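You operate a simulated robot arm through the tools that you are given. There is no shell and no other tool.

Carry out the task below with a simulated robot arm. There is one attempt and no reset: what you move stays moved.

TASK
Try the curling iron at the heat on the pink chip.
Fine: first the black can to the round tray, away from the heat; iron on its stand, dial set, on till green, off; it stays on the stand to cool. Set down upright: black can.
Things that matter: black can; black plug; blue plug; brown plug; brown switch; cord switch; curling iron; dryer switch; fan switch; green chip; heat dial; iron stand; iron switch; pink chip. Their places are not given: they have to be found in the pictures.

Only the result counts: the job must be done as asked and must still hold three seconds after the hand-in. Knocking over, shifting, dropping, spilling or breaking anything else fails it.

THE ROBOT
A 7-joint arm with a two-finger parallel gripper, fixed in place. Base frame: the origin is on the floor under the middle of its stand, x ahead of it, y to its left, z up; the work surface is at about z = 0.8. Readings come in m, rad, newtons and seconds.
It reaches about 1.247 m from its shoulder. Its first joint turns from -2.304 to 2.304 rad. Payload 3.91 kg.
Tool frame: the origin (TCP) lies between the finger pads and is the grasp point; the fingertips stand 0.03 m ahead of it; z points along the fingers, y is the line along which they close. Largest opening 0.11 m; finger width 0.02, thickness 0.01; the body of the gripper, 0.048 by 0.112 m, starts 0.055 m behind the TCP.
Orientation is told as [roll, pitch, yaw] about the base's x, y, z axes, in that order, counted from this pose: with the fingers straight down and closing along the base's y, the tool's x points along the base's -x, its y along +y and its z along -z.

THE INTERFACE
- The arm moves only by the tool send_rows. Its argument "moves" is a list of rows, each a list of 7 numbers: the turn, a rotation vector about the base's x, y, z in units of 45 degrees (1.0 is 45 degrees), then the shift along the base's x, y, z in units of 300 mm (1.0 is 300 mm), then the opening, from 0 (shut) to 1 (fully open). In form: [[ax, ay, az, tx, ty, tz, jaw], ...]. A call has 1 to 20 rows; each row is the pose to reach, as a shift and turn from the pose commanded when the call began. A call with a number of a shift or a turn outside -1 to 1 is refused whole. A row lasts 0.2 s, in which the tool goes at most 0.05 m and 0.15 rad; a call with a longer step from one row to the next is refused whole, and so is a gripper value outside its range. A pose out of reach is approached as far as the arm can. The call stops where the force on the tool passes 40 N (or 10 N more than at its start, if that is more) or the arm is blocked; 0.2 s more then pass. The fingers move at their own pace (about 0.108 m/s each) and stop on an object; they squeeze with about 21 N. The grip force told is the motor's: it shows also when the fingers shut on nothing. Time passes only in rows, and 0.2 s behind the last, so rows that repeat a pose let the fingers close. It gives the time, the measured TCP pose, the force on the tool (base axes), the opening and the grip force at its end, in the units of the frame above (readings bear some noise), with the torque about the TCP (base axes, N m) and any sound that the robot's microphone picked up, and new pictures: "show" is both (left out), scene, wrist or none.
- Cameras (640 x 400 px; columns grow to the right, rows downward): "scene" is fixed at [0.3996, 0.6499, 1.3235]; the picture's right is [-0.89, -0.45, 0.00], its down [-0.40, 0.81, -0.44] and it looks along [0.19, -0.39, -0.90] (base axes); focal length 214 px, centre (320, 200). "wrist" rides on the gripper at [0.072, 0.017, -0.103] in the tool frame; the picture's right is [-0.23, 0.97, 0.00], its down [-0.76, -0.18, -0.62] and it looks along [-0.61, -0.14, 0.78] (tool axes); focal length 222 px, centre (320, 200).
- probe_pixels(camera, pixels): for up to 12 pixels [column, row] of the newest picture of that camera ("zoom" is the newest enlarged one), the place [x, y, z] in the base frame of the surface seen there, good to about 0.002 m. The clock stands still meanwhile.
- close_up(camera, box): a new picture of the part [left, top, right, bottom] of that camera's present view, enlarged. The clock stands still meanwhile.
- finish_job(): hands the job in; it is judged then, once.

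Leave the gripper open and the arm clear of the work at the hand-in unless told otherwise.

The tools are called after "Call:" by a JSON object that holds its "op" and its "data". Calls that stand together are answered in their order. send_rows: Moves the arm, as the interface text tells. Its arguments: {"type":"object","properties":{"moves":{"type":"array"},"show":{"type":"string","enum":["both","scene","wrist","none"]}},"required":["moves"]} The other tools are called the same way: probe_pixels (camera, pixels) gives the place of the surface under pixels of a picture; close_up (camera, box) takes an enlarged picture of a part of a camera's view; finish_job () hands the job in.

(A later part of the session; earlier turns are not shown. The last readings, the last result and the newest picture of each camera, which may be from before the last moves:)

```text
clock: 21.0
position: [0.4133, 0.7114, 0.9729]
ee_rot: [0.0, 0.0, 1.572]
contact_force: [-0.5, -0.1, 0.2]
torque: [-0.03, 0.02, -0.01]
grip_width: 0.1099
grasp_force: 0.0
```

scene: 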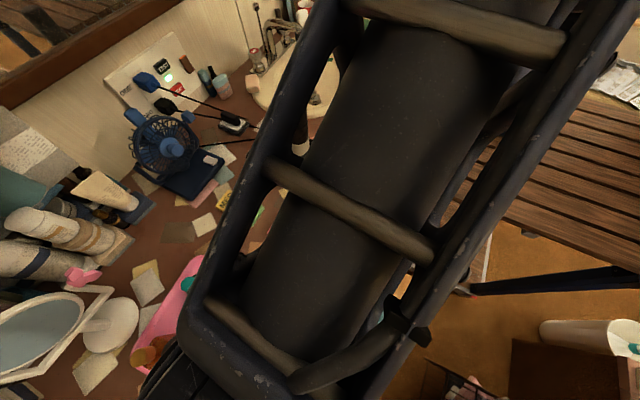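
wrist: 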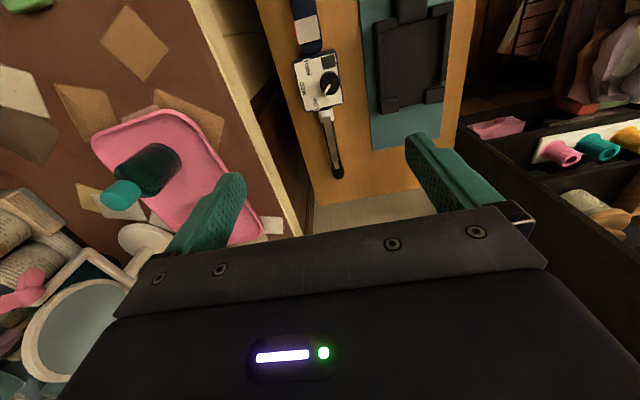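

Call:
{"op": "close_up", "data": {"camera": "wrist", "box": [260, 0, 460, 200]}}

Call:
{"op": "close_up", "data": {"camera": "wrist", "box": [270, 20, 370, 120]}}

```text
2.00 times, centred on (360, 100) of wrist
```

zoom: 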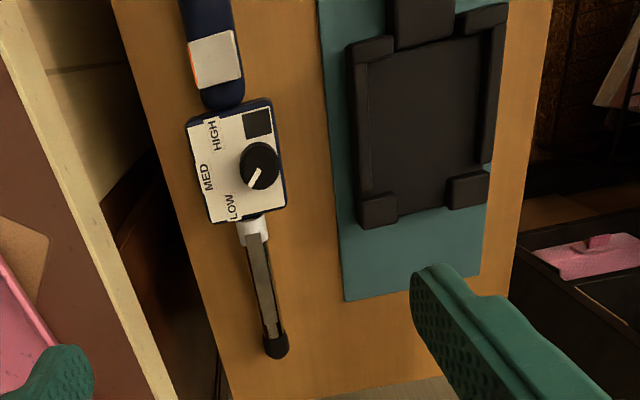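

```text
4.00 times, centred on (320, 70) of wrist
```

zoom: 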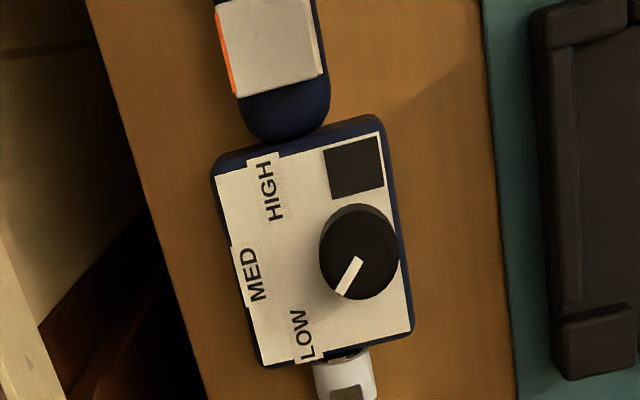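

Call:
{"op": "probe_pixels", "data": {"camera": "zoom", "pixels": [[220, 170], [378, 125], [408, 328], [268, 358], [400, 240], [320, 250], [357, 208], [365, 295], [357, 260], [343, 293], [352, 165], [405, 290]]}}

Call:
{"op": "probe_pixels", "data": {"camera": "zoom", "pixels": [[228, 30], [318, 30], [240, 90], [320, 72], [268, 40], [285, 120], [300, 340], [255, 280], [268, 190], [600, 350], [560, 360], [590, 50]]}}

```text
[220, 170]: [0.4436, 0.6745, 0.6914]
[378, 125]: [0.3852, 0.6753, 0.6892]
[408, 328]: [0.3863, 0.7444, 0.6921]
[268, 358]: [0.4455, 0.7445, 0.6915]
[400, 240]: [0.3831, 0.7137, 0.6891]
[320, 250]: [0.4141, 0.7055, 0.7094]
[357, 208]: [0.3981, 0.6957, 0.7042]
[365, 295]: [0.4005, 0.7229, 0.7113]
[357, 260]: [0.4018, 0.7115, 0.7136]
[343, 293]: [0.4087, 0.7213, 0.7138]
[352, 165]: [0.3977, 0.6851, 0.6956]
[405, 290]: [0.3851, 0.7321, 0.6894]
```

```text
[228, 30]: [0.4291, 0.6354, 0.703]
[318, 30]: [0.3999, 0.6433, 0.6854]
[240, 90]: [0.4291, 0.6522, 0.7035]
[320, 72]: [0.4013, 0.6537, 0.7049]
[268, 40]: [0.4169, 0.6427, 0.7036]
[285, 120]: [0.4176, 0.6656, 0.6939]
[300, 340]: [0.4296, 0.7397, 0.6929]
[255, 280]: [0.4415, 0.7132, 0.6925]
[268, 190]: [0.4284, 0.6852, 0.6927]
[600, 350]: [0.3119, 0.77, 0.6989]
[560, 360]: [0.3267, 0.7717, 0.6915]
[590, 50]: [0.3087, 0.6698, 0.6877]
```

From this view the box spans x 0.384–0.4455, y 0.673–0.7455 (centre 0.4147, 0.7093). I descend to z 0.755 above it, jaw at about 0.094 m, and check.

Call:
{"op": "send_rows", "data": {"moves": [[0, 0, 0, 0.002, -0.003, -0.12, 0.85], [0, 0, 0, 0.004, -0.006, -0.26, 0.85], [0, 0, 0, 0.0047, -0.0063, -0.4, 0.85], [0, 0, 0, 0.0047, -0.0063, -0.52, 0.85], [0, 0, 0, 0.0047, -0.0063, -0.62, 0.85], [0, 0, 0, 0.0047, -0.0063, -0.69, 0.85], [0, 0, 0, 0.0047, -0.0063, -0.725, 0.85], [0, 0, 0, 0.0047, -0.0063, -0.725, 0.85]], "show": "wrist"}}

```text
clock: 22.8
position: [0.4165, 0.7095, 0.7568]
ee_rot: [0.002, -0.002, 1.57]
contact_force: [0.2, 0.1, -0.6]
torque: [0.01, 0.02, 0.0]
grip_width: 0.0933
grasp_force: 0.1
```

wrist: 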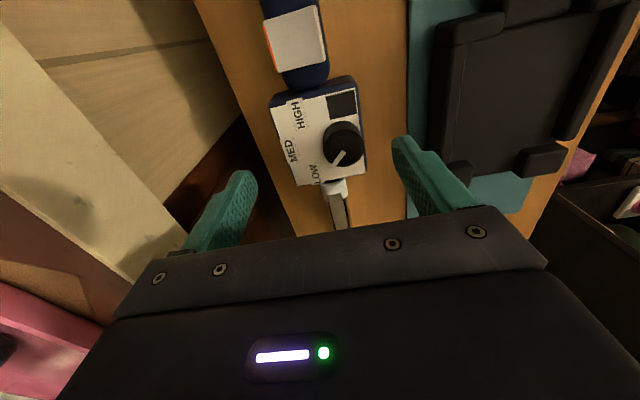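

Call:
{"op": "send_rows", "data": {"moves": [[0, 0, 0, -0.002, 0, -0.06, 0.85], [0, 0, 0, -0.002, 0, -0.12, 0.85], [0, 0, 0, -0.002, 0, -0.166, 0.85], [0, 0, 0, -0.002, 0, -0.166, 0.85]], "show": "wrist"}}

```text
clock: 23.8
position: [0.4157, 0.7097, 0.7083]
ee_rot: [0.0, 0.002, 1.572]
contact_force: [-1.0, 0.7, -0.1]
torque: [-0.03, 0.0, 0.0]
grip_width: 0.0935
grasp_force: 0.1
```

wrist: 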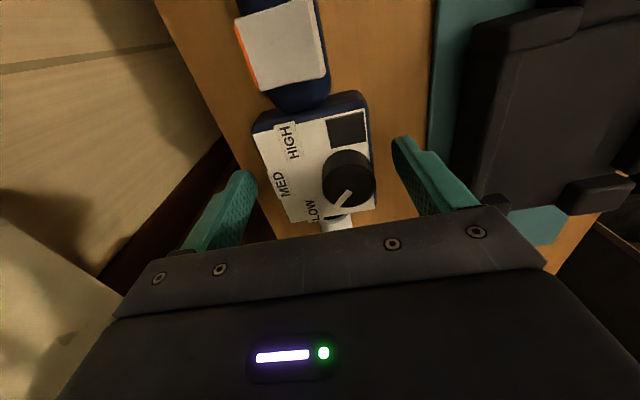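

Call:
{"op": "close_up", "data": {"camera": "wrist", "box": [180, 60, 480, 240]}}

Call:
{"op": "probe_pixels", "data": {"camera": "wrist", "pixels": [[237, 175], [400, 145], [205, 230], [430, 190], [265, 150], [360, 110]]}}

```text
2.13 times, centred on (330, 150) of wrist
```

zoom: 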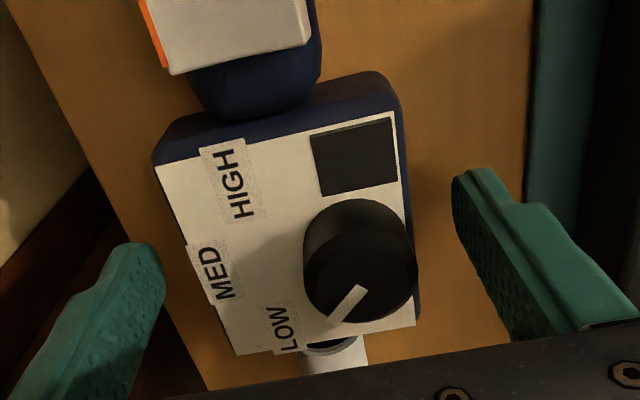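

```text
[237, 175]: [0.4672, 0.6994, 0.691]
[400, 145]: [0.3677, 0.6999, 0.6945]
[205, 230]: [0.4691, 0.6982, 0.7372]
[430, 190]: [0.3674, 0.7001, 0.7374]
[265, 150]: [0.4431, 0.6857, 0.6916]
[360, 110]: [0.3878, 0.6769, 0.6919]
```

The fingers straddle the box with margin on both sides. I close on it.

Call:
{"op": "send_rows", "data": {"moves": [[0, 0, 0, 0, 0, 0, 0.7], [0, 0, 0, 0, 0, 0, 0.6], [0, 0, 0, 0, 0, 0, 0.4], [0, 0, 0, 0, 0, 0, 0.4], [0, 0, 0, 0, 0, 0, 0.4]], "show": "wrist"}}

```text
clock: 25.0
position: [0.4145, 0.7097, 0.7082]
ee_rot: [-0.001, 0.0, 1.571]
contact_force: [-0.7, 1.1, 0.1]
torque: [0.05, 0.06, -0.03]
grip_width: 0.0682
grasp_force: 20.7
```

wrist: 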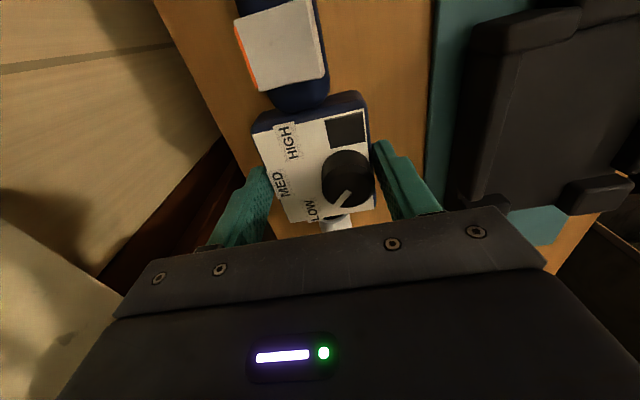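

Gripped at 0.068 m width. I lift it 0.07 m slowly and look at how it hangs.

Call:
{"op": "send_rows", "data": {"moves": [[0, 0, 0, 0, 0, 0.02, 0.4], [0, 0, 0, 0, 0, 0.05, 0.4], [0, 0, 0, 0, 0, 0.1, 0.4], [0, 0, 0, 0, 0, 0.16, 0.4], [0, 0, 0, 0, 0, 0.21, 0.4], [0, 0, 0, 0, 0, 0.233, 0.4], [0, 0, 0, 0, 0, 0.233, 0.4]]}}

```text
clock: 26.6
position: [0.4144, 0.7113, 0.7764]
ee_rot: [-0.001, 0.001, 1.57]
contact_force: [0.0, -0.1, 0.1]
torque: [0.0, 0.0, 0.0]
grip_width: 0.0439
grasp_force: 0.0
```

scene: 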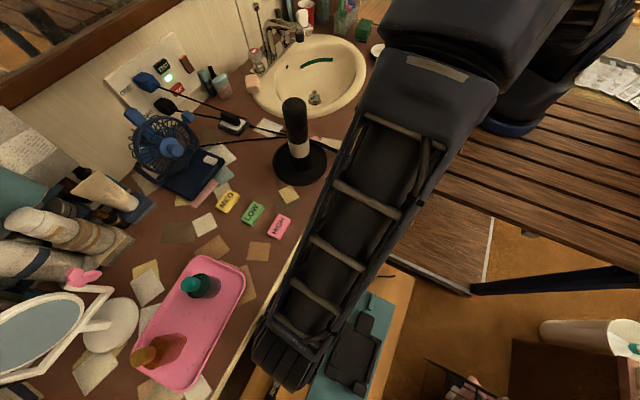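
wrist: 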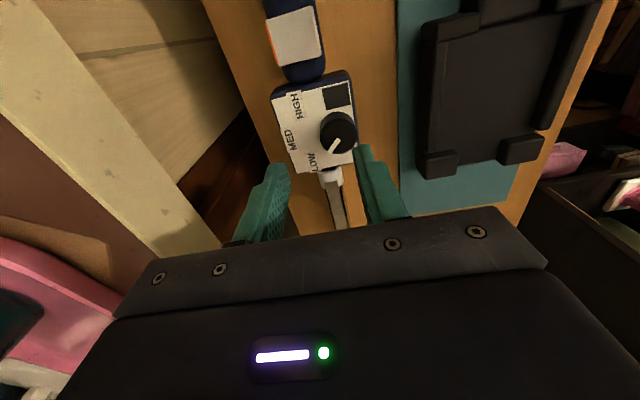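

The iron slipped out of the fingers and stayed down; the sides seem rounded near the top. I check its present place.

Call:
{"op": "close_up", "data": {"camera": "wrist", "box": [240, 0, 400, 230]}}

Call:
{"op": "close_up", "data": {"camera": "wrist", "box": [260, 60, 370, 180]}}

```text
1.74 times, centred on (320, 115) of wrist
```

zoom: 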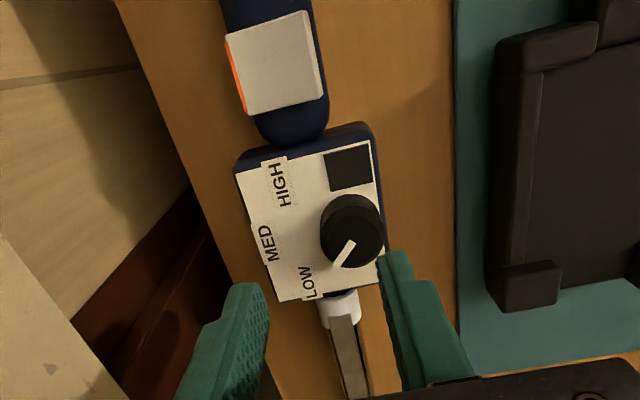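

```text
3.33 times, centred on (315, 120) of wrist
```

zoom: 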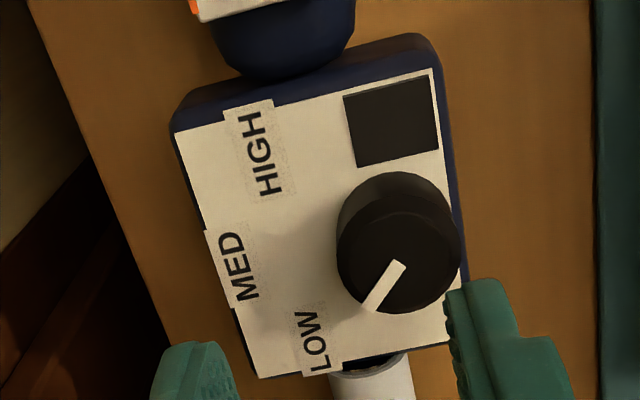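

Call:
{"op": "probe_pixels", "data": {"camera": "zoom", "pixels": [[178, 135], [432, 75], [445, 335], [265, 372], [300, 90], [190, 90], [400, 48], [440, 80], [465, 270], [450, 150], [180, 150], [172, 128]]}}

Call:
{"op": "probe_pixels", "data": {"camera": "wrist", "pixels": [[330, 205], [340, 215], [336, 180], [305, 70], [300, 40], [322, 168], [355, 88], [275, 96]]}}

```text
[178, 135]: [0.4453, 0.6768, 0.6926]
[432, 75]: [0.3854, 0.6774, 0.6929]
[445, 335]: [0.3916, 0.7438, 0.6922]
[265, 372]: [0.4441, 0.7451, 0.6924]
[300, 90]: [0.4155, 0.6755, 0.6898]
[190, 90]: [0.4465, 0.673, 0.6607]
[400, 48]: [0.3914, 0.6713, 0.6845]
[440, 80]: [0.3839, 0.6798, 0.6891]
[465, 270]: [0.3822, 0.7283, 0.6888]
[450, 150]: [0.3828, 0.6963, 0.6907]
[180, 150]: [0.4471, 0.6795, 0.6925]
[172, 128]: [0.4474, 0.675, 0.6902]
```

```text
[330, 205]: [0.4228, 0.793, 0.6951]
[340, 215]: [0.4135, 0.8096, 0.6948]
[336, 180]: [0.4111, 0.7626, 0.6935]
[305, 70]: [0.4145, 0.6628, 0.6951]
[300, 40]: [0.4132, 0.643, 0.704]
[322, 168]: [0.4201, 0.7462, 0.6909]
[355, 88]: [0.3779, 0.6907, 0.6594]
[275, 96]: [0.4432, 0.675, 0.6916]
```

Call:
{"op": "close_up", "data": {"camera": "wrist", "box": [230, 130, 430, 255]}}

```text
3.20 times, centred on (330, 192) of wrist
```

zoom: 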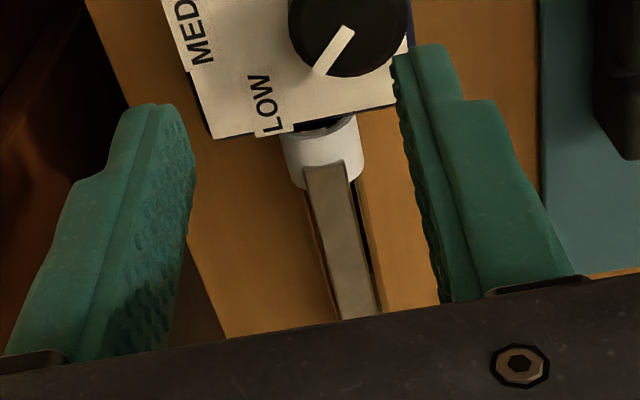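

Call:
{"op": "probe_pixels", "data": {"camera": "zoom", "pixels": [[150, 107], [160, 107], [175, 115], [130, 120], [120, 150], [165, 200], [188, 160], [405, 58], [435, 50], [398, 65], [440, 80], [470, 105]]}}

```text
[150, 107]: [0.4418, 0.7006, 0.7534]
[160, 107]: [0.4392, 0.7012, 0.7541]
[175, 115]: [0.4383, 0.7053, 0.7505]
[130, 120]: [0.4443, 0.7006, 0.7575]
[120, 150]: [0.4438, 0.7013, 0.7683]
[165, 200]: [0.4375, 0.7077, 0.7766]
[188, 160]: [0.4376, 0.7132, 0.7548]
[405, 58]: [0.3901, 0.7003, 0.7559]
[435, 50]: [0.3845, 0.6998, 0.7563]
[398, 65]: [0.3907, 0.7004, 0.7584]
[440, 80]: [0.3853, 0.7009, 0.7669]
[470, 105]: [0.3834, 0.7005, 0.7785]
```

The visible fingertip is only about 25 mm ahead of the TCP at its rounded edge, so the first grip was shallow. I open and go deeper, to TCP z≈0.700, then close.

Call:
{"op": "send_rows", "data": {"moves": [[0, 0, 0, 0, 0, 0, 0.6], [0, 0, 0, 0, 0, 0, 0.85], [0, 0, 0, 0, 0, 0, 0.85], [0, 0, 0, 0, 0, -0.08, 0.85], [0, 0, 0, 0, 0, -0.16, 0.85], [0, 0, 0, 0, 0, -0.22, 0.85], [0, 0, 0, 0, 0, -0.257, 0.85], [0, 0, 0, 0, 0, -0.257, 0.85], [0, 0, 0, 0, 0, -0.257, 0.7], [0, 0, 0, 0, 0, -0.257, 0.6], [0, 0, 0, 0, 0, -0.257, 0.45], [0, 0, 0, 0, 0, -0.257, 0.45], [0, 0, 0, 0, 0, -0.257, 0.45]], "show": "wrist"}}

```text
clock: 29.4
position: [0.4128, 0.7091, 0.7011]
ee_rot: [0.001, 0.002, 1.571]
contact_force: [2.3, 1.4, 1.3]
torque: [0.24, -0.16, -0.04]
grip_width: 0.0675
grasp_force: 21.2
```

wrist: 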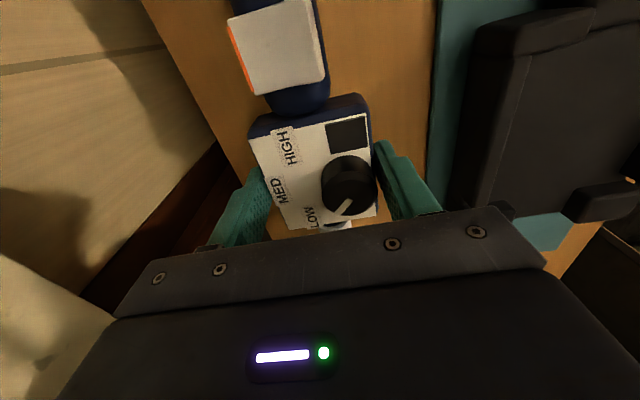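

Width 0.0675 again. I lift 20 mm slowly and read.

Call:
{"op": "send_rows", "data": {"moves": [[0, 0, 0, 0, 0, 0.01, 0.45], [0, 0, 0, 0, 0, 0.02, 0.45], [0, 0, 0, 0, 0, 0.035, 0.45], [0, 0, 0, 0, 0, 0.05, 0.45], [0, 0, 0, 0, 0, 0.067, 0.45]], "show": "wrist"}}

```text
clock: 30.6
position: [0.4142, 0.708, 0.7198]
ee_rot: [0.001, 0.0, 1.571]
contact_force: [0.4, 0.4, -3.7]
torque: [0.05, -0.01, 0.0]
grip_width: 0.0679
grasp_force: 21.0
```

wrist: 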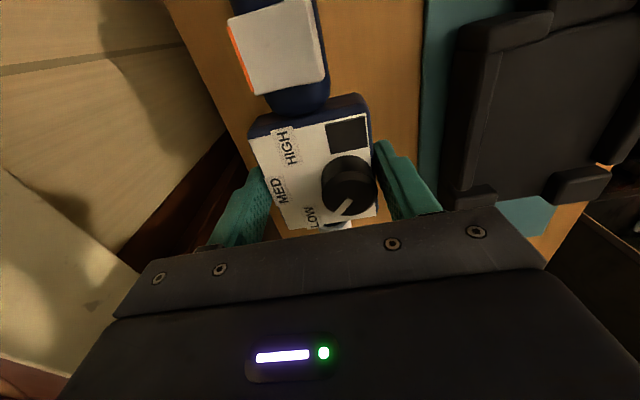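

It is held: the force shows about 3.7 N of weight and the iron moved with the fingers. I lift it 45 mm more and shift it 0.14 m in −x, over the stand.

Call:
{"op": "send_rows", "data": {"moves": [[0, 0, 0, 0, 0, 0.04, 0.45], [0, 0, 0, 0, 0, 0.09, 0.45], [0, 0, 0, 0, 0, 0.14, 0.45], [0, 0, 0, 0, 0, 0.16, 0.45], [0, 0, 0, -0.04, 0, 0.16, 0.45], [0, 0, 0, -0.1, 0, 0.16, 0.45], [0, 0, 0, -0.17, 0, 0.16, 0.45], [0, 0, 0, -0.24, 0, 0.16, 0.45], [0, 0, 0, -0.31, 0, 0.16, 0.45], [0, 0, 0, -0.38, 0, 0.16, 0.45], [0, 0, 0, -0.43, 0, 0.16, 0.45], [0, 0, 0, -0.465, 0, 0.16, 0.45], [0, 0, 0, -0.465, 0, 0.16, 0.45]]}}

```text
clock: 33.4
position: [0.2746, 0.7101, 0.7662]
ee_rot: [-0.001, -0.001, 1.571]
contact_force: [0.3, 0.1, -3.9]
torque: [0.06, 0.01, -0.01]
grip_width: 0.068
grasp_force: 20.5
```

scene: 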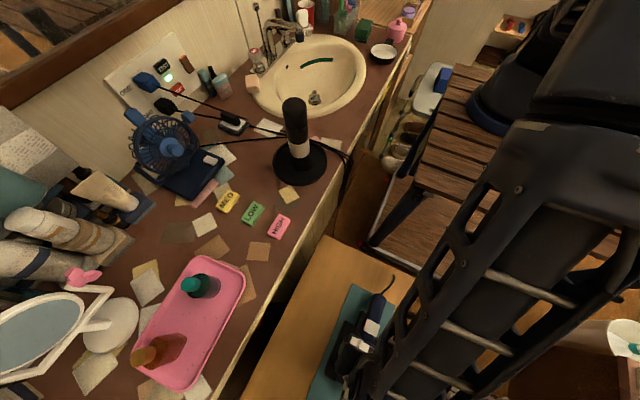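
wrist: 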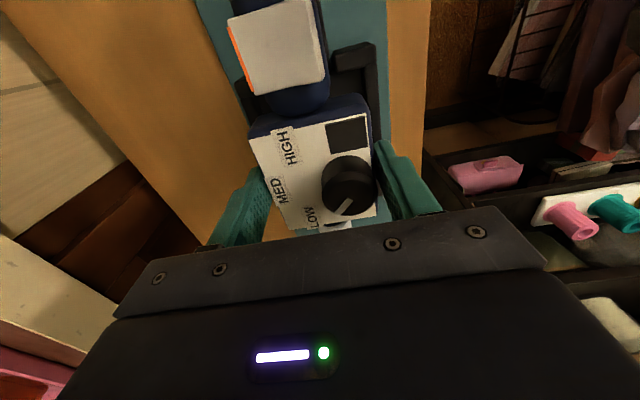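

Call:
{"op": "close_up", "data": {"camera": "scene", "box": [310, 270, 410, 400]}}

Call:
{"op": "close_up", "data": {"camera": "wrist", "box": [180, 0, 480, 240]}}

```text
3.08 times, centred on (360, 335) of scene
```

zoom: 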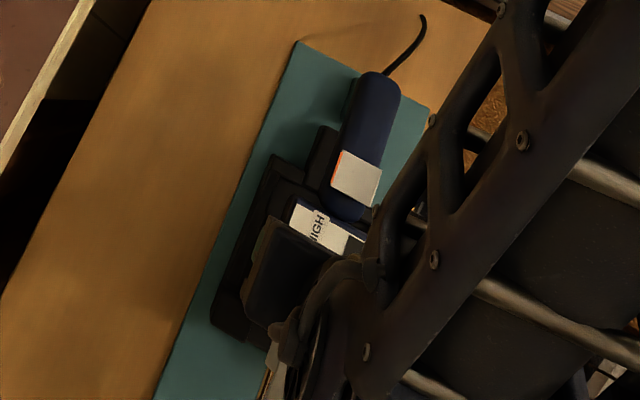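

```text
1.67 times, centred on (330, 120) of wrist
```

zoom: 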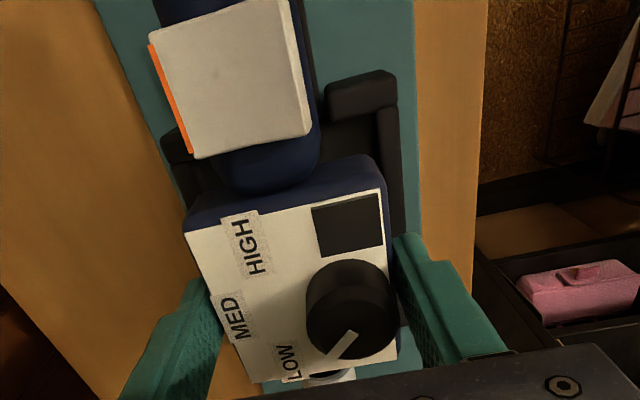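

Call:
{"op": "probe_pixels", "data": {"camera": "zoom", "pixels": [[190, 235], [378, 195], [235, 90], [310, 60], [265, 185], [200, 215], [370, 165], [360, 95], [388, 150], [178, 150], [390, 180], [290, 160]]}}

```text
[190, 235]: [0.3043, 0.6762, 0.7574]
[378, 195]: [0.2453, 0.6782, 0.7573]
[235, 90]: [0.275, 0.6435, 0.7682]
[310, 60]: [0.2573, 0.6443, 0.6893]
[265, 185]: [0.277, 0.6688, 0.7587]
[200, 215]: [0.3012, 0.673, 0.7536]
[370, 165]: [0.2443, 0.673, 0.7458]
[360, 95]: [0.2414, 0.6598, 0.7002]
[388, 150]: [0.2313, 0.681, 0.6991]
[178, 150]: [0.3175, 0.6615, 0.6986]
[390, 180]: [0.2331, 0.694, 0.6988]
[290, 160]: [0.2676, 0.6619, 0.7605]
```

The box centre is at x 0.2748, right over the bay. I lower about 36 mm, then continue in small steps with force readings.

Call:
{"op": "send_rows", "data": {"moves": [[0, 0, 0, 0, -0.002, -0.03, 0.45], [0, 0, 0, 0, -0.002, -0.07, 0.45], [0, 0, 0, 0, -0.002, -0.1, 0.45], [0, 0, 0, 0, -0.002, -0.115, 0.45], [0, 0, 0, 0, -0.002, -0.115, 0.45]], "show": "wrist"}}

```text
clock: 34.6
position: [0.2735, 0.7097, 0.7328]
ee_rot: [0.0, -0.001, 1.57]
contact_force: [0.7, -0.6, -3.4]
torque: [0.06, 0.02, 0.04]
grip_width: 0.068
grasp_force: 20.4
```

wrist: 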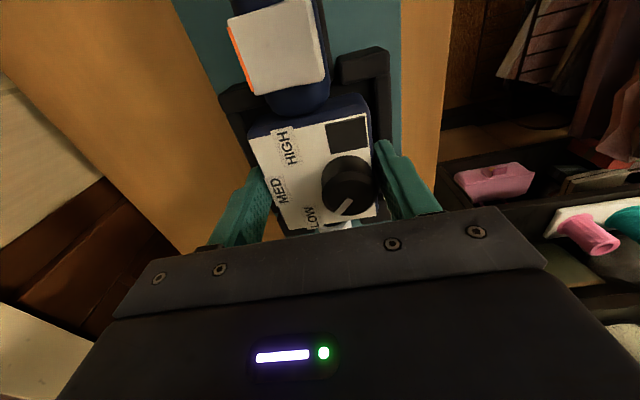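

Call:
{"op": "send_rows", "data": {"moves": [[0, 0, 0, 0, 0, -0.005, 0.45], [0, 0, 0, 0, 0, -0.01, 0.45], [0, 0, 0, 0, 0, -0.01, 0.45]], "show": "none"}}

```text
clock: 35.4
position: [0.2755, 0.71, 0.7291]
ee_rot: [0.0, 0.0, 1.571]
contact_force: [-0.6, -0.5, -3.5]
torque: [0.05, -0.02, -0.02]
grip_width: 0.0676
grasp_force: 21.1
```

Still hanging free (−3.5 N). I go down another millimetre and a half.

Call:
{"op": "send_rows", "data": {"moves": [[0, 0, 0, 0, 0, -0.003, 0.45], [0, 0, 0, 0, 0, -0.006, 0.45], [0, 0, 0, 0, 0, -0.006, 0.45]], "show": "none"}}

```text
clock: 36.2
position: [0.2747, 0.7095, 0.7287]
ee_rot: [0.001, -0.002, 1.572]
contact_force: [-1.4, -2.8, 16.9]
torque: [-0.01, 0.21, 0.03]
grip_width: 0.0679
grasp_force: 20.7
```

Contact (+17 N). I back up 1 mm and open the fingers.

Call:
{"op": "send_rows", "data": {"moves": [[0, 0, 0, 0, 0, 0.003, 0.45], [0, 0, 0, 0, 0, 0.003, 0.45], [0, 0, 0, 0, 0, 0.003, 0.7], [0, 0, 0, 0, 0, 0.003, 0.8], [0, 0, 0, 0, 0, 0.003, 0.85], [0, 0, 0, 0, 0, 0.003, 0.85]], "show": "wrist"}}

```text
clock: 37.6
position: [0.2743, 0.709, 0.7289]
ee_rot: [-0.003, -0.001, 1.57]
contact_force: [-1.0, -2.9, 5.1]
torque: [-0.07, -0.01, -0.06]
grip_width: 0.0921
grasp_force: 0.1
```

wrist: 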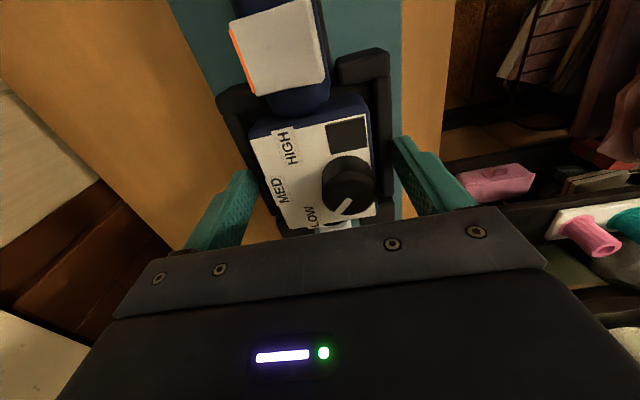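

The fingers still touch the bay walls lightly (5 N). I lift straight up by 90 mm and look.

Call:
{"op": "send_rows", "data": {"moves": [[0, 0, 0, 0, 0, 0.02, 0.85], [0, 0, 0, 0, 0, 0.06, 0.85], [0, 0, 0, 0, 0, 0.12, 0.85], [0, 0, 0, 0, 0, 0.2, 0.85], [0, 0, 0, 0, 0, 0.3, 0.85], [0, 0, 0, 0, 0, 0.3, 0.85]]}}

Call:
{"op": "close_up", "data": {"camera": "wrist", "box": [200, 0, 440, 220]}}

```text
clock: 39.0
position: [0.2763, 0.7104, 0.8193]
ee_rot: [0.001, -0.001, 1.57]
contact_force: [-0.2, 0.1, 1.1]
torque: [0.01, 0.02, 0.01]
grip_width: 0.0932
grasp_force: 0.0
```

scene: 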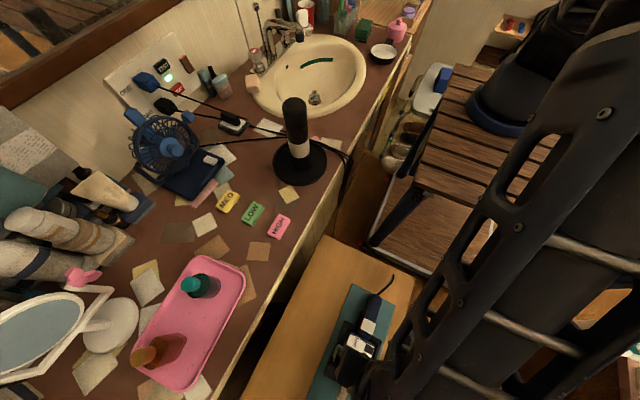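
wrist: 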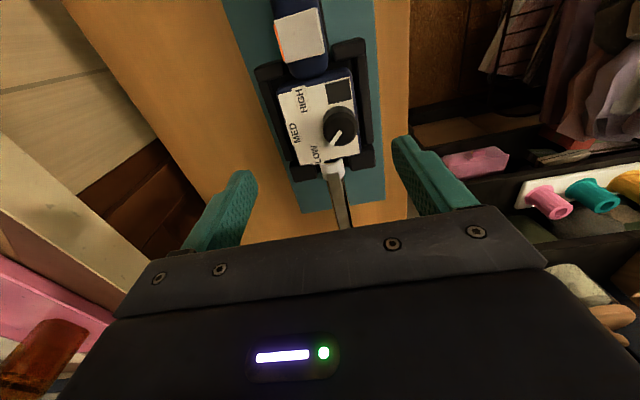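

```text
1.82 times, centred on (320, 110) of wrist
```

zoom: 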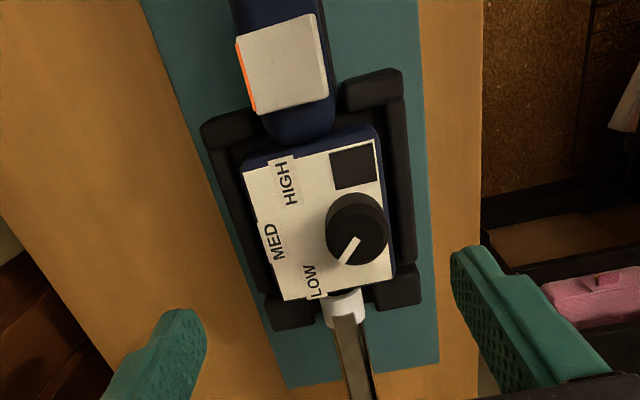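

The iron sits in the bay. I probe the box corners, dial and rocker to see that it is level and to get the dial's place.

Call:
{"op": "probe_pixels", "data": {"camera": "zoom", "pixels": [[250, 175], [370, 145], [388, 272], [290, 295], [270, 70], [245, 60], [315, 45], [325, 85], [260, 105], [300, 125], [350, 300], [365, 380]]}}

Call:
{"op": "close_up", "data": {"camera": "wrist", "box": [270, 60, 370, 180]}}

```text
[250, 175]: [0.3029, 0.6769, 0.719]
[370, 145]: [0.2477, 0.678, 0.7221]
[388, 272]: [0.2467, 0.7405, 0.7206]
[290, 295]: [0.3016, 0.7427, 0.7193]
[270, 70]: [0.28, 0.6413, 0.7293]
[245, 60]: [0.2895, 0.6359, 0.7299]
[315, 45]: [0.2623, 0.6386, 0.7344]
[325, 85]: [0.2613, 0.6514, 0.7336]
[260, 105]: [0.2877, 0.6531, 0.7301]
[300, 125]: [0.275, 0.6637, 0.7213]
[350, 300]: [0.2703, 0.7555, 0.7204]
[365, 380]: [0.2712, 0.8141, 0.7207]
```

```text
3.33 times, centred on (320, 120) of wrist
```

zoom: 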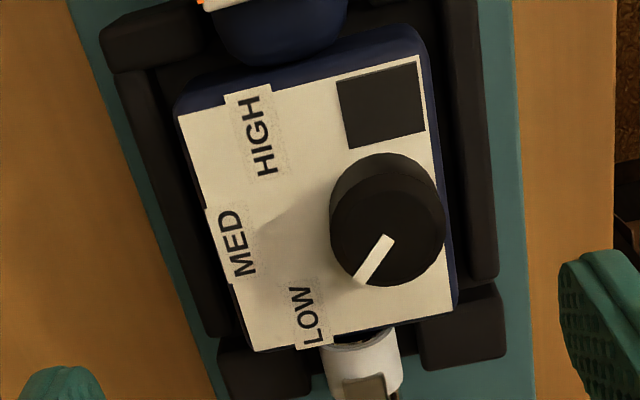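

Call:
{"op": "probe_pixels", "data": {"camera": "zoom", "pixels": [[390, 238], [362, 278], [335, 235], [443, 225], [395, 180], [385, 284], [308, 315], [235, 243], [262, 135], [390, 225], [440, 250], [365, 200]]}}

Call:
{"op": "probe_pixels", "data": {"camera": "zoom", "pixels": [[180, 115], [418, 60], [450, 300], [255, 348], [352, 80], [420, 65], [350, 145], [422, 130], [340, 260], [430, 270], [330, 190], [438, 190]]}}

```text
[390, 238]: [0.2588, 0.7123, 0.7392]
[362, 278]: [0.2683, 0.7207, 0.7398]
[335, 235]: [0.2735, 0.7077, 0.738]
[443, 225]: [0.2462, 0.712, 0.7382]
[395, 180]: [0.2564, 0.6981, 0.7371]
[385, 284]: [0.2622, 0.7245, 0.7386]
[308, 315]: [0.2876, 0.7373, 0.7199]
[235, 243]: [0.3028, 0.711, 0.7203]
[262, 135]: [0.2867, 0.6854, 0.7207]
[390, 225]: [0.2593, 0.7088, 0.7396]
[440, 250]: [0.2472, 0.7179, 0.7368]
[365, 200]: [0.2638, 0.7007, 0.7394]
```

```text
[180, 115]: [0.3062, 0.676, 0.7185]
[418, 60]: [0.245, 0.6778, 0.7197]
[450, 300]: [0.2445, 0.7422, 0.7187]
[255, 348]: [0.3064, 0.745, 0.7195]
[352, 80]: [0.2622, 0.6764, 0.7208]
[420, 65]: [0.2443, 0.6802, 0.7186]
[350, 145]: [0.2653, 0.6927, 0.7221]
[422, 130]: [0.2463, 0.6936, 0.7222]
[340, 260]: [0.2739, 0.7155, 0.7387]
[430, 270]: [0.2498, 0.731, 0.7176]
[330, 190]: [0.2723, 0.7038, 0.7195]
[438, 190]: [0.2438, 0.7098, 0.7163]
```

The iron sits level in the bay (box top 0.719 all round). The dial's centre is (0.260, 0.711), radius ≈0.0137, top 0.7385; pointer at ≈45° (LOW label at 44°, MED 0°, HIGH −44°). The pink chip says HIGH, so the dial must turn 90° clockwise seen from above. I move over the dial with a narrower opening.

Call:
{"op": "send_rows", "data": {"moves": [[0, 0, 0, -0.03, 0.001, 0, 0.6], [0, 0, 0, -0.053, 0.002, 0, 0.5], [0, 0, 0, -0.053, 0.002, -0.03, 0.45], [0, 0, 0, -0.053, 0.002, -0.06, 0.45], [0, 0, 0, -0.053, 0.002, -0.09, 0.45], [0, 0, 0, -0.053, 0.002, -0.09, 0.45]], "show": "wrist"}}

Call:
{"op": "close_up", "data": {"camera": "wrist", "box": [240, 60, 440, 240]}}

```text
clock: 40.4
position: [0.2595, 0.7083, 0.7919]
ee_rot: [0.0, 0.001, 1.569]
contact_force: [-0.3, -1.0, -0.5]
torque: [0.0, 0.02, -0.02]
grip_width: 0.0493
grasp_force: 0.0
```

wrist: 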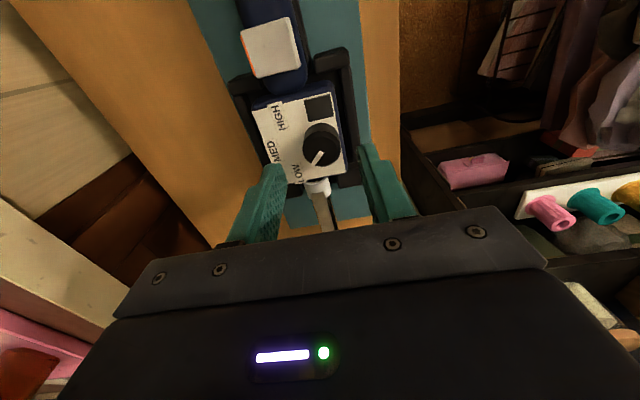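

```text
2.22 times, centred on (340, 150) of wrist
```

zoom: 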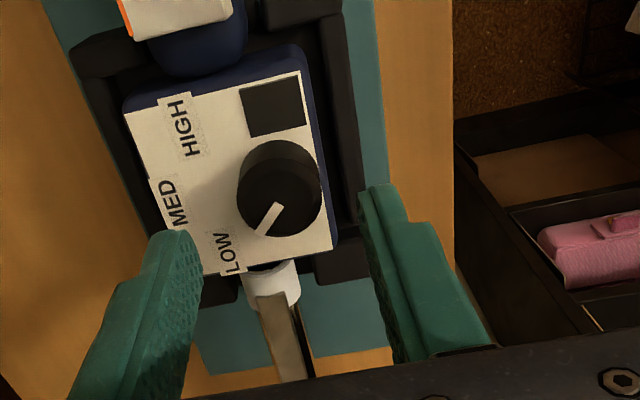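

Call:
{"op": "probe_pixels", "data": {"camera": "zoom", "pixels": [[165, 240], [195, 250], [200, 290], [375, 190], [360, 195], [385, 260], [278, 145], [240, 190], [320, 185], [280, 235], [275, 205], [262, 230]]}}

```text
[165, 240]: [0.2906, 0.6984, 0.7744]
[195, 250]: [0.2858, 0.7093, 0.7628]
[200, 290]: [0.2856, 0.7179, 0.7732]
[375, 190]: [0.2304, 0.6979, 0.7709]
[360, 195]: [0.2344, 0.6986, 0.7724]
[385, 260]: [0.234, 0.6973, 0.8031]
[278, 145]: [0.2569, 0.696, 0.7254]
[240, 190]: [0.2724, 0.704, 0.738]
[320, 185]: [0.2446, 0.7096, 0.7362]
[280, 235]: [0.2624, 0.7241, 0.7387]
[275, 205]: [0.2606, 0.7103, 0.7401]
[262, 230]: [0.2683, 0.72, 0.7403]
```

The fingers' middle is at (0.260, 0.708); the dial's at y≈0.7105. I correct y by 2.5 mm, descend so the tips are 4 mm above the box face, and close on the dial.

Call:
{"op": "send_rows", "data": {"moves": [[0, 0, 0, 0, 0.0083, -0.03, 0.45], [0, 0, 0, 0, 0.0083, -0.07, 0.45], [0, 0, 0, 0, 0.0083, -0.11, 0.45], [0, 0, 0, 0, 0.0083, -0.128, 0.45], [0, 0, 0, 0, 0.0083, -0.128, 0.45], [0, 0, 0, 0, 0.0083, -0.128, 0.3], [0, 0, 0, 0, 0.0083, -0.128, 0.15], [0, 0, 0, 0, 0.0083, -0.128, 0.15], [0, 0, 0, 0, 0.0083, -0.128, 0.15]], "show": "wrist"}}

Call:
{"op": "close_up", "data": {"camera": "wrist", "box": [220, 40, 440, 240]}}

```text
clock: 42.4
position: [0.2597, 0.7105, 0.7546]
ee_rot: [0.0, -0.001, 1.57]
contact_force: [-2.8, 0.1, 1.0]
torque: [0.13, 0.05, 0.02]
grip_width: 0.0284
grasp_force: 21.3
```

wrist: 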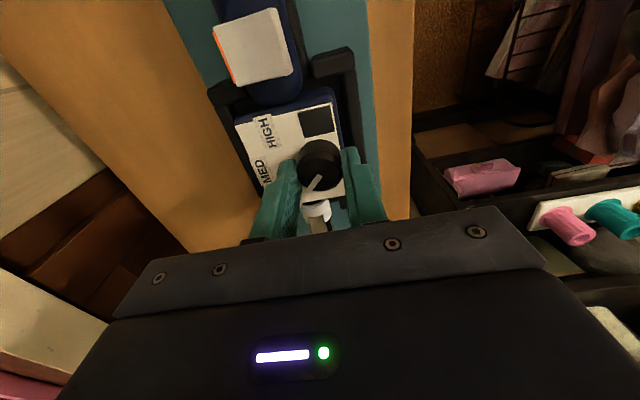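

```text
2.00 times, centred on (330, 140) of wrist
```

zoom: 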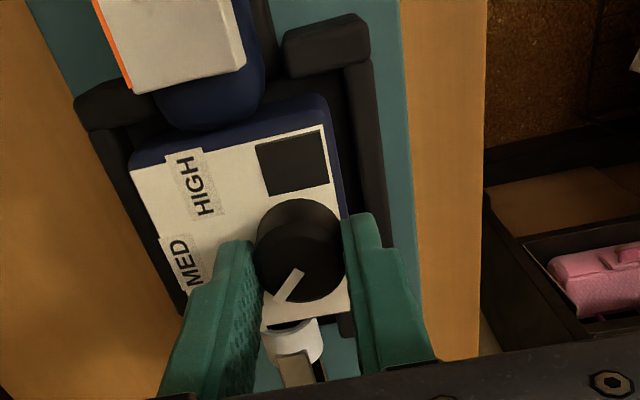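

The dial is gripped (0.0284 m). I turn 45° clockwise (negative about z) slowly and look.

Call:
{"op": "send_rows", "data": {"moves": [[0, 0, -0.1, 0, 0, 0, 0.15], [0, 0, -0.2, 0, 0, 0, 0.15], [0, 0, -0.3, 0, 0, 0, 0.15], [0, 0, -0.4, 0, 0, 0, 0.15], [0, 0, -0.5, 0, 0, 0, 0.15], [0, 0, -0.6, 0, 0, 0, 0.15], [0, 0, -0.7, 0, 0, 0, 0.15], [0, 0, -0.8, 0, 0, 0, 0.15], [0, 0, -0.9, 0, 0, 0, 0.15], [0, 0, -1, 0, 0, 0, 0.15], [0, 0, -1, 0, 0, 0, 0.15]], "show": "wrist"}}

Call:
{"op": "close_up", "data": {"camera": "wrist", "box": [220, 40, 440, 240]}}

```text
clock: 44.8
position: [0.2593, 0.7117, 0.7545]
ee_rot: [0.001, 0.0, 0.784]
contact_force: [4.9, -7.5, 14.6]
torque: [-0.35, -0.11, 0.02]
grip_width: 0.0283
grasp_force: 20.7
```

wrist: 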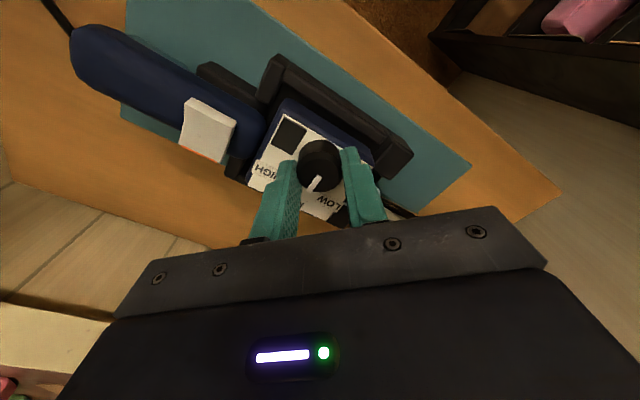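

```text
2.00 times, centred on (330, 140) of wrist
```

zoom: 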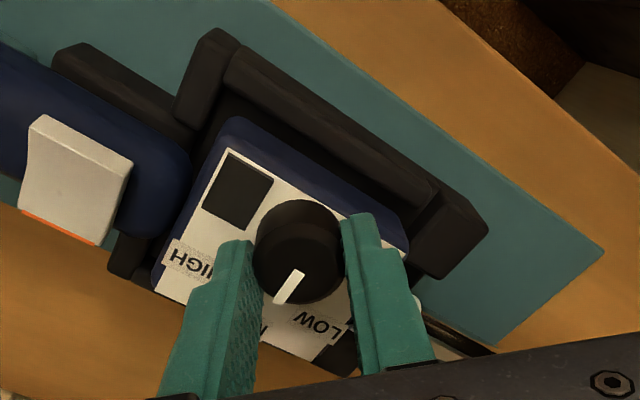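

Call:
{"op": "probe_pixels", "data": {"camera": "zoom", "pixels": [[233, 155], [155, 285], [400, 240], [320, 365], [70, 180], [100, 130], [225, 195], [300, 270], [278, 300], [320, 320], [190, 260], [110, 235]]}}

```text
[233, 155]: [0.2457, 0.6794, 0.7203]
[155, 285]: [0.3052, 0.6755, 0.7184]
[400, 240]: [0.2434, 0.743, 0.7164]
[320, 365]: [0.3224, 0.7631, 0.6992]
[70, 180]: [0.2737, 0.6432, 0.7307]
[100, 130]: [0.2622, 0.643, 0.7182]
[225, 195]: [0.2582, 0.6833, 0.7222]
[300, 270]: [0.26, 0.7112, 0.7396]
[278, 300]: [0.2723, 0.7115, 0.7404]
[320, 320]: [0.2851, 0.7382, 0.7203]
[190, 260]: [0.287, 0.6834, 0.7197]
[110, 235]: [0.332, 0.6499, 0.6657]
```

The pointer now reads ≈0° (MED); the box stayed put. I turn another 45°, easing up 1 mm since there is some downward push.

Call:
{"op": "send_rows", "data": {"moves": [[0, 0, -0.1, 0, 0, 0.002, 0.15], [0, 0, -0.2, 0, 0, 0.003, 0.15], [0, 0, -0.3, 0, 0, 0.003, 0.15], [0, 0, -0.4, 0, 0, 0.003, 0.15], [0, 0, -0.5, 0, 0, 0.003, 0.15], [0, 0, -0.6, 0, 0, 0.003, 0.15], [0, 0, -0.7, 0, 0, 0.003, 0.15], [0, 0, -0.8, 0, 0, 0.003, 0.15], [0, 0, -0.9, 0, 0, 0.003, 0.15], [0, 0, -1, 0, 0, 0.003, 0.15], [0, 0, -1, 0, 0, 0.003, 0.15]], "show": "wrist"}}

Call:
{"op": "close_up", "data": {"camera": "wrist", "box": [220, 40, 440, 240]}}

```text
clock: 47.2
position: [0.2583, 0.7132, 0.7525]
ee_rot: [0.0, -0.001, -0.003]
contact_force: [-0.3, -0.5, -0.3]
torque: [0.05, 0.06, 0.01]
grip_width: 0.0282
grasp_force: 20.7
```

wrist: 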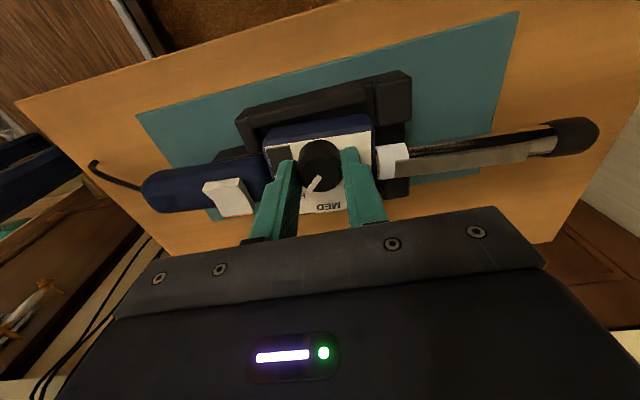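

```text
2.00 times, centred on (330, 140) of wrist
```

zoom: 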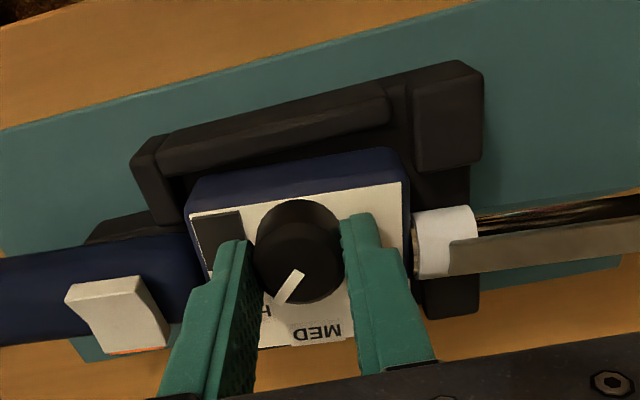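

Call:
{"op": "probe_pixels", "data": {"camera": "zoom", "pixels": [[300, 272], [278, 300], [195, 215], [402, 185], [403, 270], [320, 333], [110, 290], [445, 225], [560, 250], [300, 215], [60, 270], [262, 310]]}}

Call:
{"op": "probe_pixels", "data": {"camera": "wrist", "pixels": [[575, 135], [500, 155], [395, 160], [160, 190], [225, 195], [250, 185], [245, 215]]}}

```text
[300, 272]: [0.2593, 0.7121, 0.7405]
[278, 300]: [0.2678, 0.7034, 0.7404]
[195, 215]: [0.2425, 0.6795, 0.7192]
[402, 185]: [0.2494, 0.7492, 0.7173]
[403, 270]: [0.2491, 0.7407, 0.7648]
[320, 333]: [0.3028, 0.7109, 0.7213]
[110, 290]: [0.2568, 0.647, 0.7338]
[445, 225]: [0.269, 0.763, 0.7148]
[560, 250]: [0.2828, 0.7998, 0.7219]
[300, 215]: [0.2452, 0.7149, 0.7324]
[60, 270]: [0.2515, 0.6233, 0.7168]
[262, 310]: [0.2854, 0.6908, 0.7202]
```

```text
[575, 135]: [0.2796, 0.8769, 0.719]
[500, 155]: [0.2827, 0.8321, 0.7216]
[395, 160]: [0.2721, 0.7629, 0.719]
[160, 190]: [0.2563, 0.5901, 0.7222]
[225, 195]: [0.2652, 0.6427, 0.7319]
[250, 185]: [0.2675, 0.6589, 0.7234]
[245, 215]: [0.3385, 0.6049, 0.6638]
```

Pointer is at −45.7° in the base frame, but the iron itself twisted about −4.6° in the bay, so relative to the iron it is ≈−41°. I turn 6° further (dial against the held box), then 5° back to bring the iron straight with it.

Call:
{"op": "send_rows", "data": {"moves": [[0, 0, -0.05, 0, 0, 0, 0.15], [0, 0, -0.1, 0, 0, 0, 0.15], [0, 0, -0.13, 0, 0, 0, 0.15], [0, 0, -0.13, 0, 0, 0, 0.15], [0, 0, -0.09, 0, 0, 0, 0.15], [0, 0, -0.05, 0, 0, 0, 0.15], [0, 0, -0.02, 0, 0, 0, 0.15], [0, 0, -0.02, 0, 0, 0, 0.15]], "show": "wrist"}}

Call:
{"op": "close_up", "data": {"camera": "wrist", "box": [220, 40, 440, 240]}}

```text
clock: 49.0
position: [0.2595, 0.7135, 0.754]
ee_rot: [0.001, 0.001, -0.016]
contact_force: [0.4, 0.1, -0.3]
torque: [0.04, 0.07, -0.01]
grip_width: 0.0281
grasp_force: 21.1
```

wrist: 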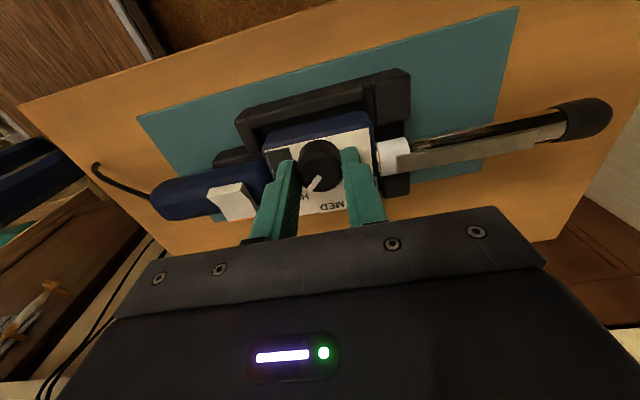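

```text
2.00 times, centred on (330, 140) of wrist
```

zoom: 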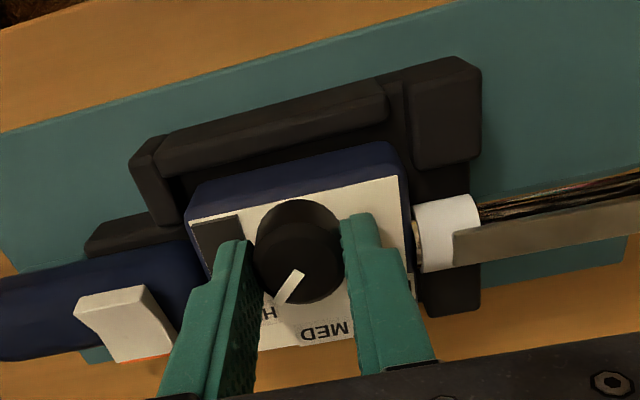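

Call:
{"op": "probe_pixels", "data": {"camera": "zoom", "pixels": [[300, 272], [278, 300], [195, 215], [398, 185], [320, 335], [265, 312], [130, 300], [435, 225]]}}

Call:
{"op": "probe_pixels", "data": {"camera": "wrist", "pixels": [[590, 118], [500, 145], [395, 155], [170, 200], [195, 195], [230, 200], [255, 185]]}}

```text
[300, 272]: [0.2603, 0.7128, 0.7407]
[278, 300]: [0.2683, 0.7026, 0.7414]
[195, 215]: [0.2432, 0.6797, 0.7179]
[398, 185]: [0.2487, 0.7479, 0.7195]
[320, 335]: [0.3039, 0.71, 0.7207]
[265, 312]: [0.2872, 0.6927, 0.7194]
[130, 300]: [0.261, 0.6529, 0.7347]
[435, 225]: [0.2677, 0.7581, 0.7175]
```

```text
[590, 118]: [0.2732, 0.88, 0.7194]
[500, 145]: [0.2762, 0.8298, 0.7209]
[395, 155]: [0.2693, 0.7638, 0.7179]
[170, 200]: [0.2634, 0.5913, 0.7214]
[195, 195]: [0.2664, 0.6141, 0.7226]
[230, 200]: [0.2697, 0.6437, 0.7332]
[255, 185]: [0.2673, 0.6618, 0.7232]
```

The iron is nearly straight again (≈−2°), pointer ≈−46° in base frame, about −44° relative to the iron: on HIGH. I open the fingers and rise.

Call:
{"op": "send_rows", "data": {"moves": [[0, 0, 0, 0, 0, 0, 0.3], [0, 0, 0, 0, 0, 0, 0.45], [0, 0, 0, 0, 0, 0, 0.5], [0, 0, 0, 0, 0, 0.05, 0.5], [0, 0, 0, 0, 0, 0.15, 0.5], [0, 0, 0, 0, 0, 0.28, 0.5], [0, 0, 0, 0, 0, 0.4, 0.5], [0, 0, 0, 0, 0, 0.5, 0.5], [0, 0, 0, 0, 0, 0.5, 0.5]]}}

Call:
{"op": "close_up", "data": {"camera": "wrist", "box": [240, 40, 400, 200]}}

```text
clock: 51.0
position: [0.2597, 0.7121, 0.9049]
ee_rot: [0.0, -0.001, -0.016]
contact_force: [-0.2, 0.0, -0.1]
torque: [0.0, 0.0, 0.01]
grip_width: 0.0549
grasp_force: 0.0
```

scene: 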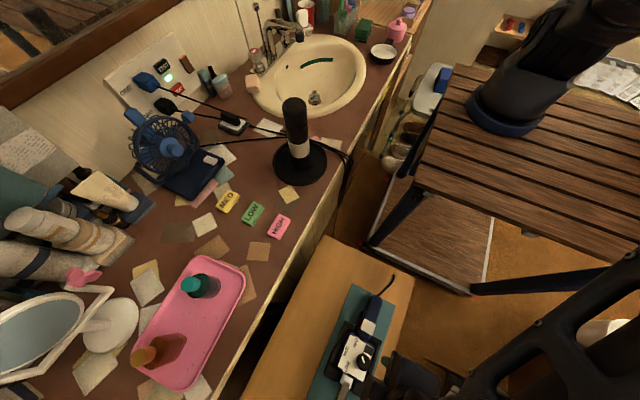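
wrist: 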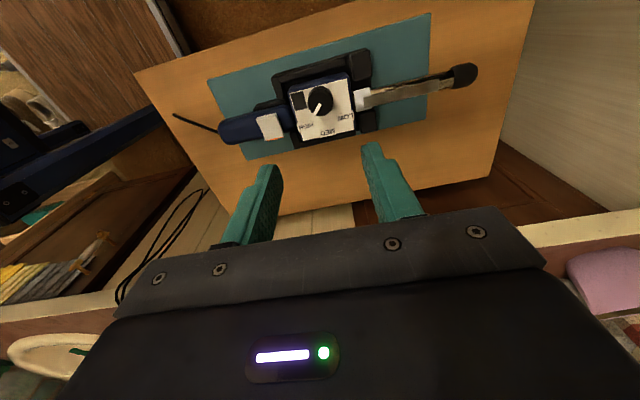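

```text
2.50 times, centred on (320, 120) of wrist
```

zoom: 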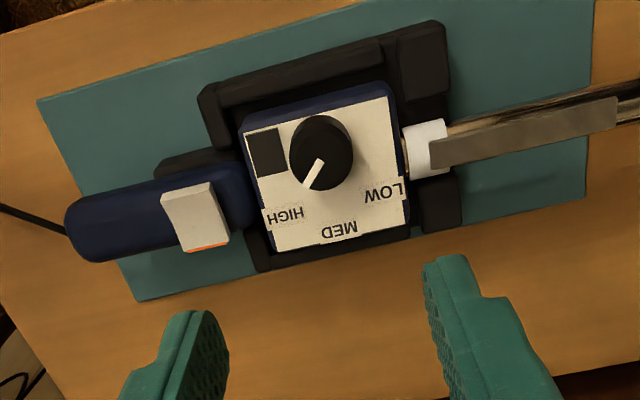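

Call:
{"op": "close_up", "data": {"camera": "wrist", "box": [280, 65, 370, 145]}}

Call:
{"op": "close_up", "data": {"camera": "scene", "box": [320, 270, 400, 400]}}

```text
5.00 times, centred on (325, 105) of wrist
```

zoom: 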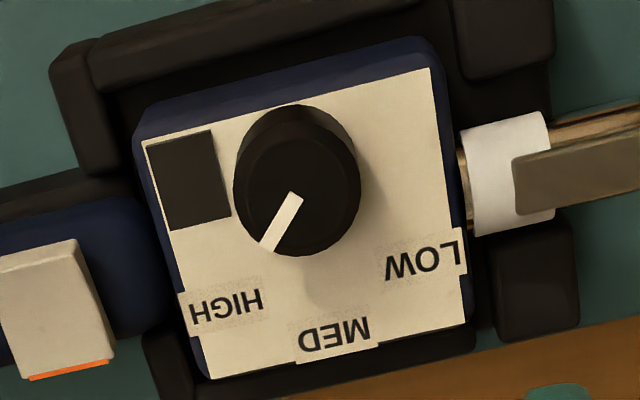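

```text
3.08 times, centred on (360, 335) of scene
```

zoom: 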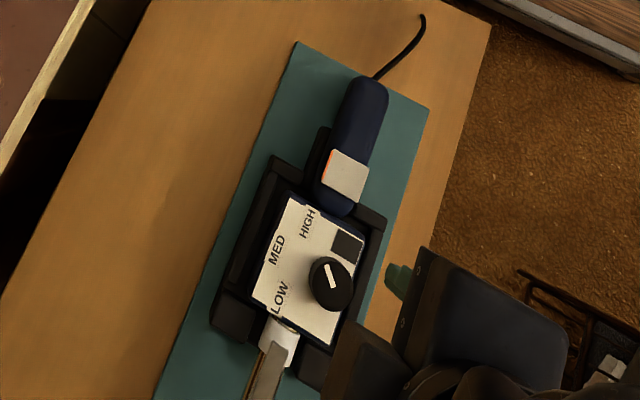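

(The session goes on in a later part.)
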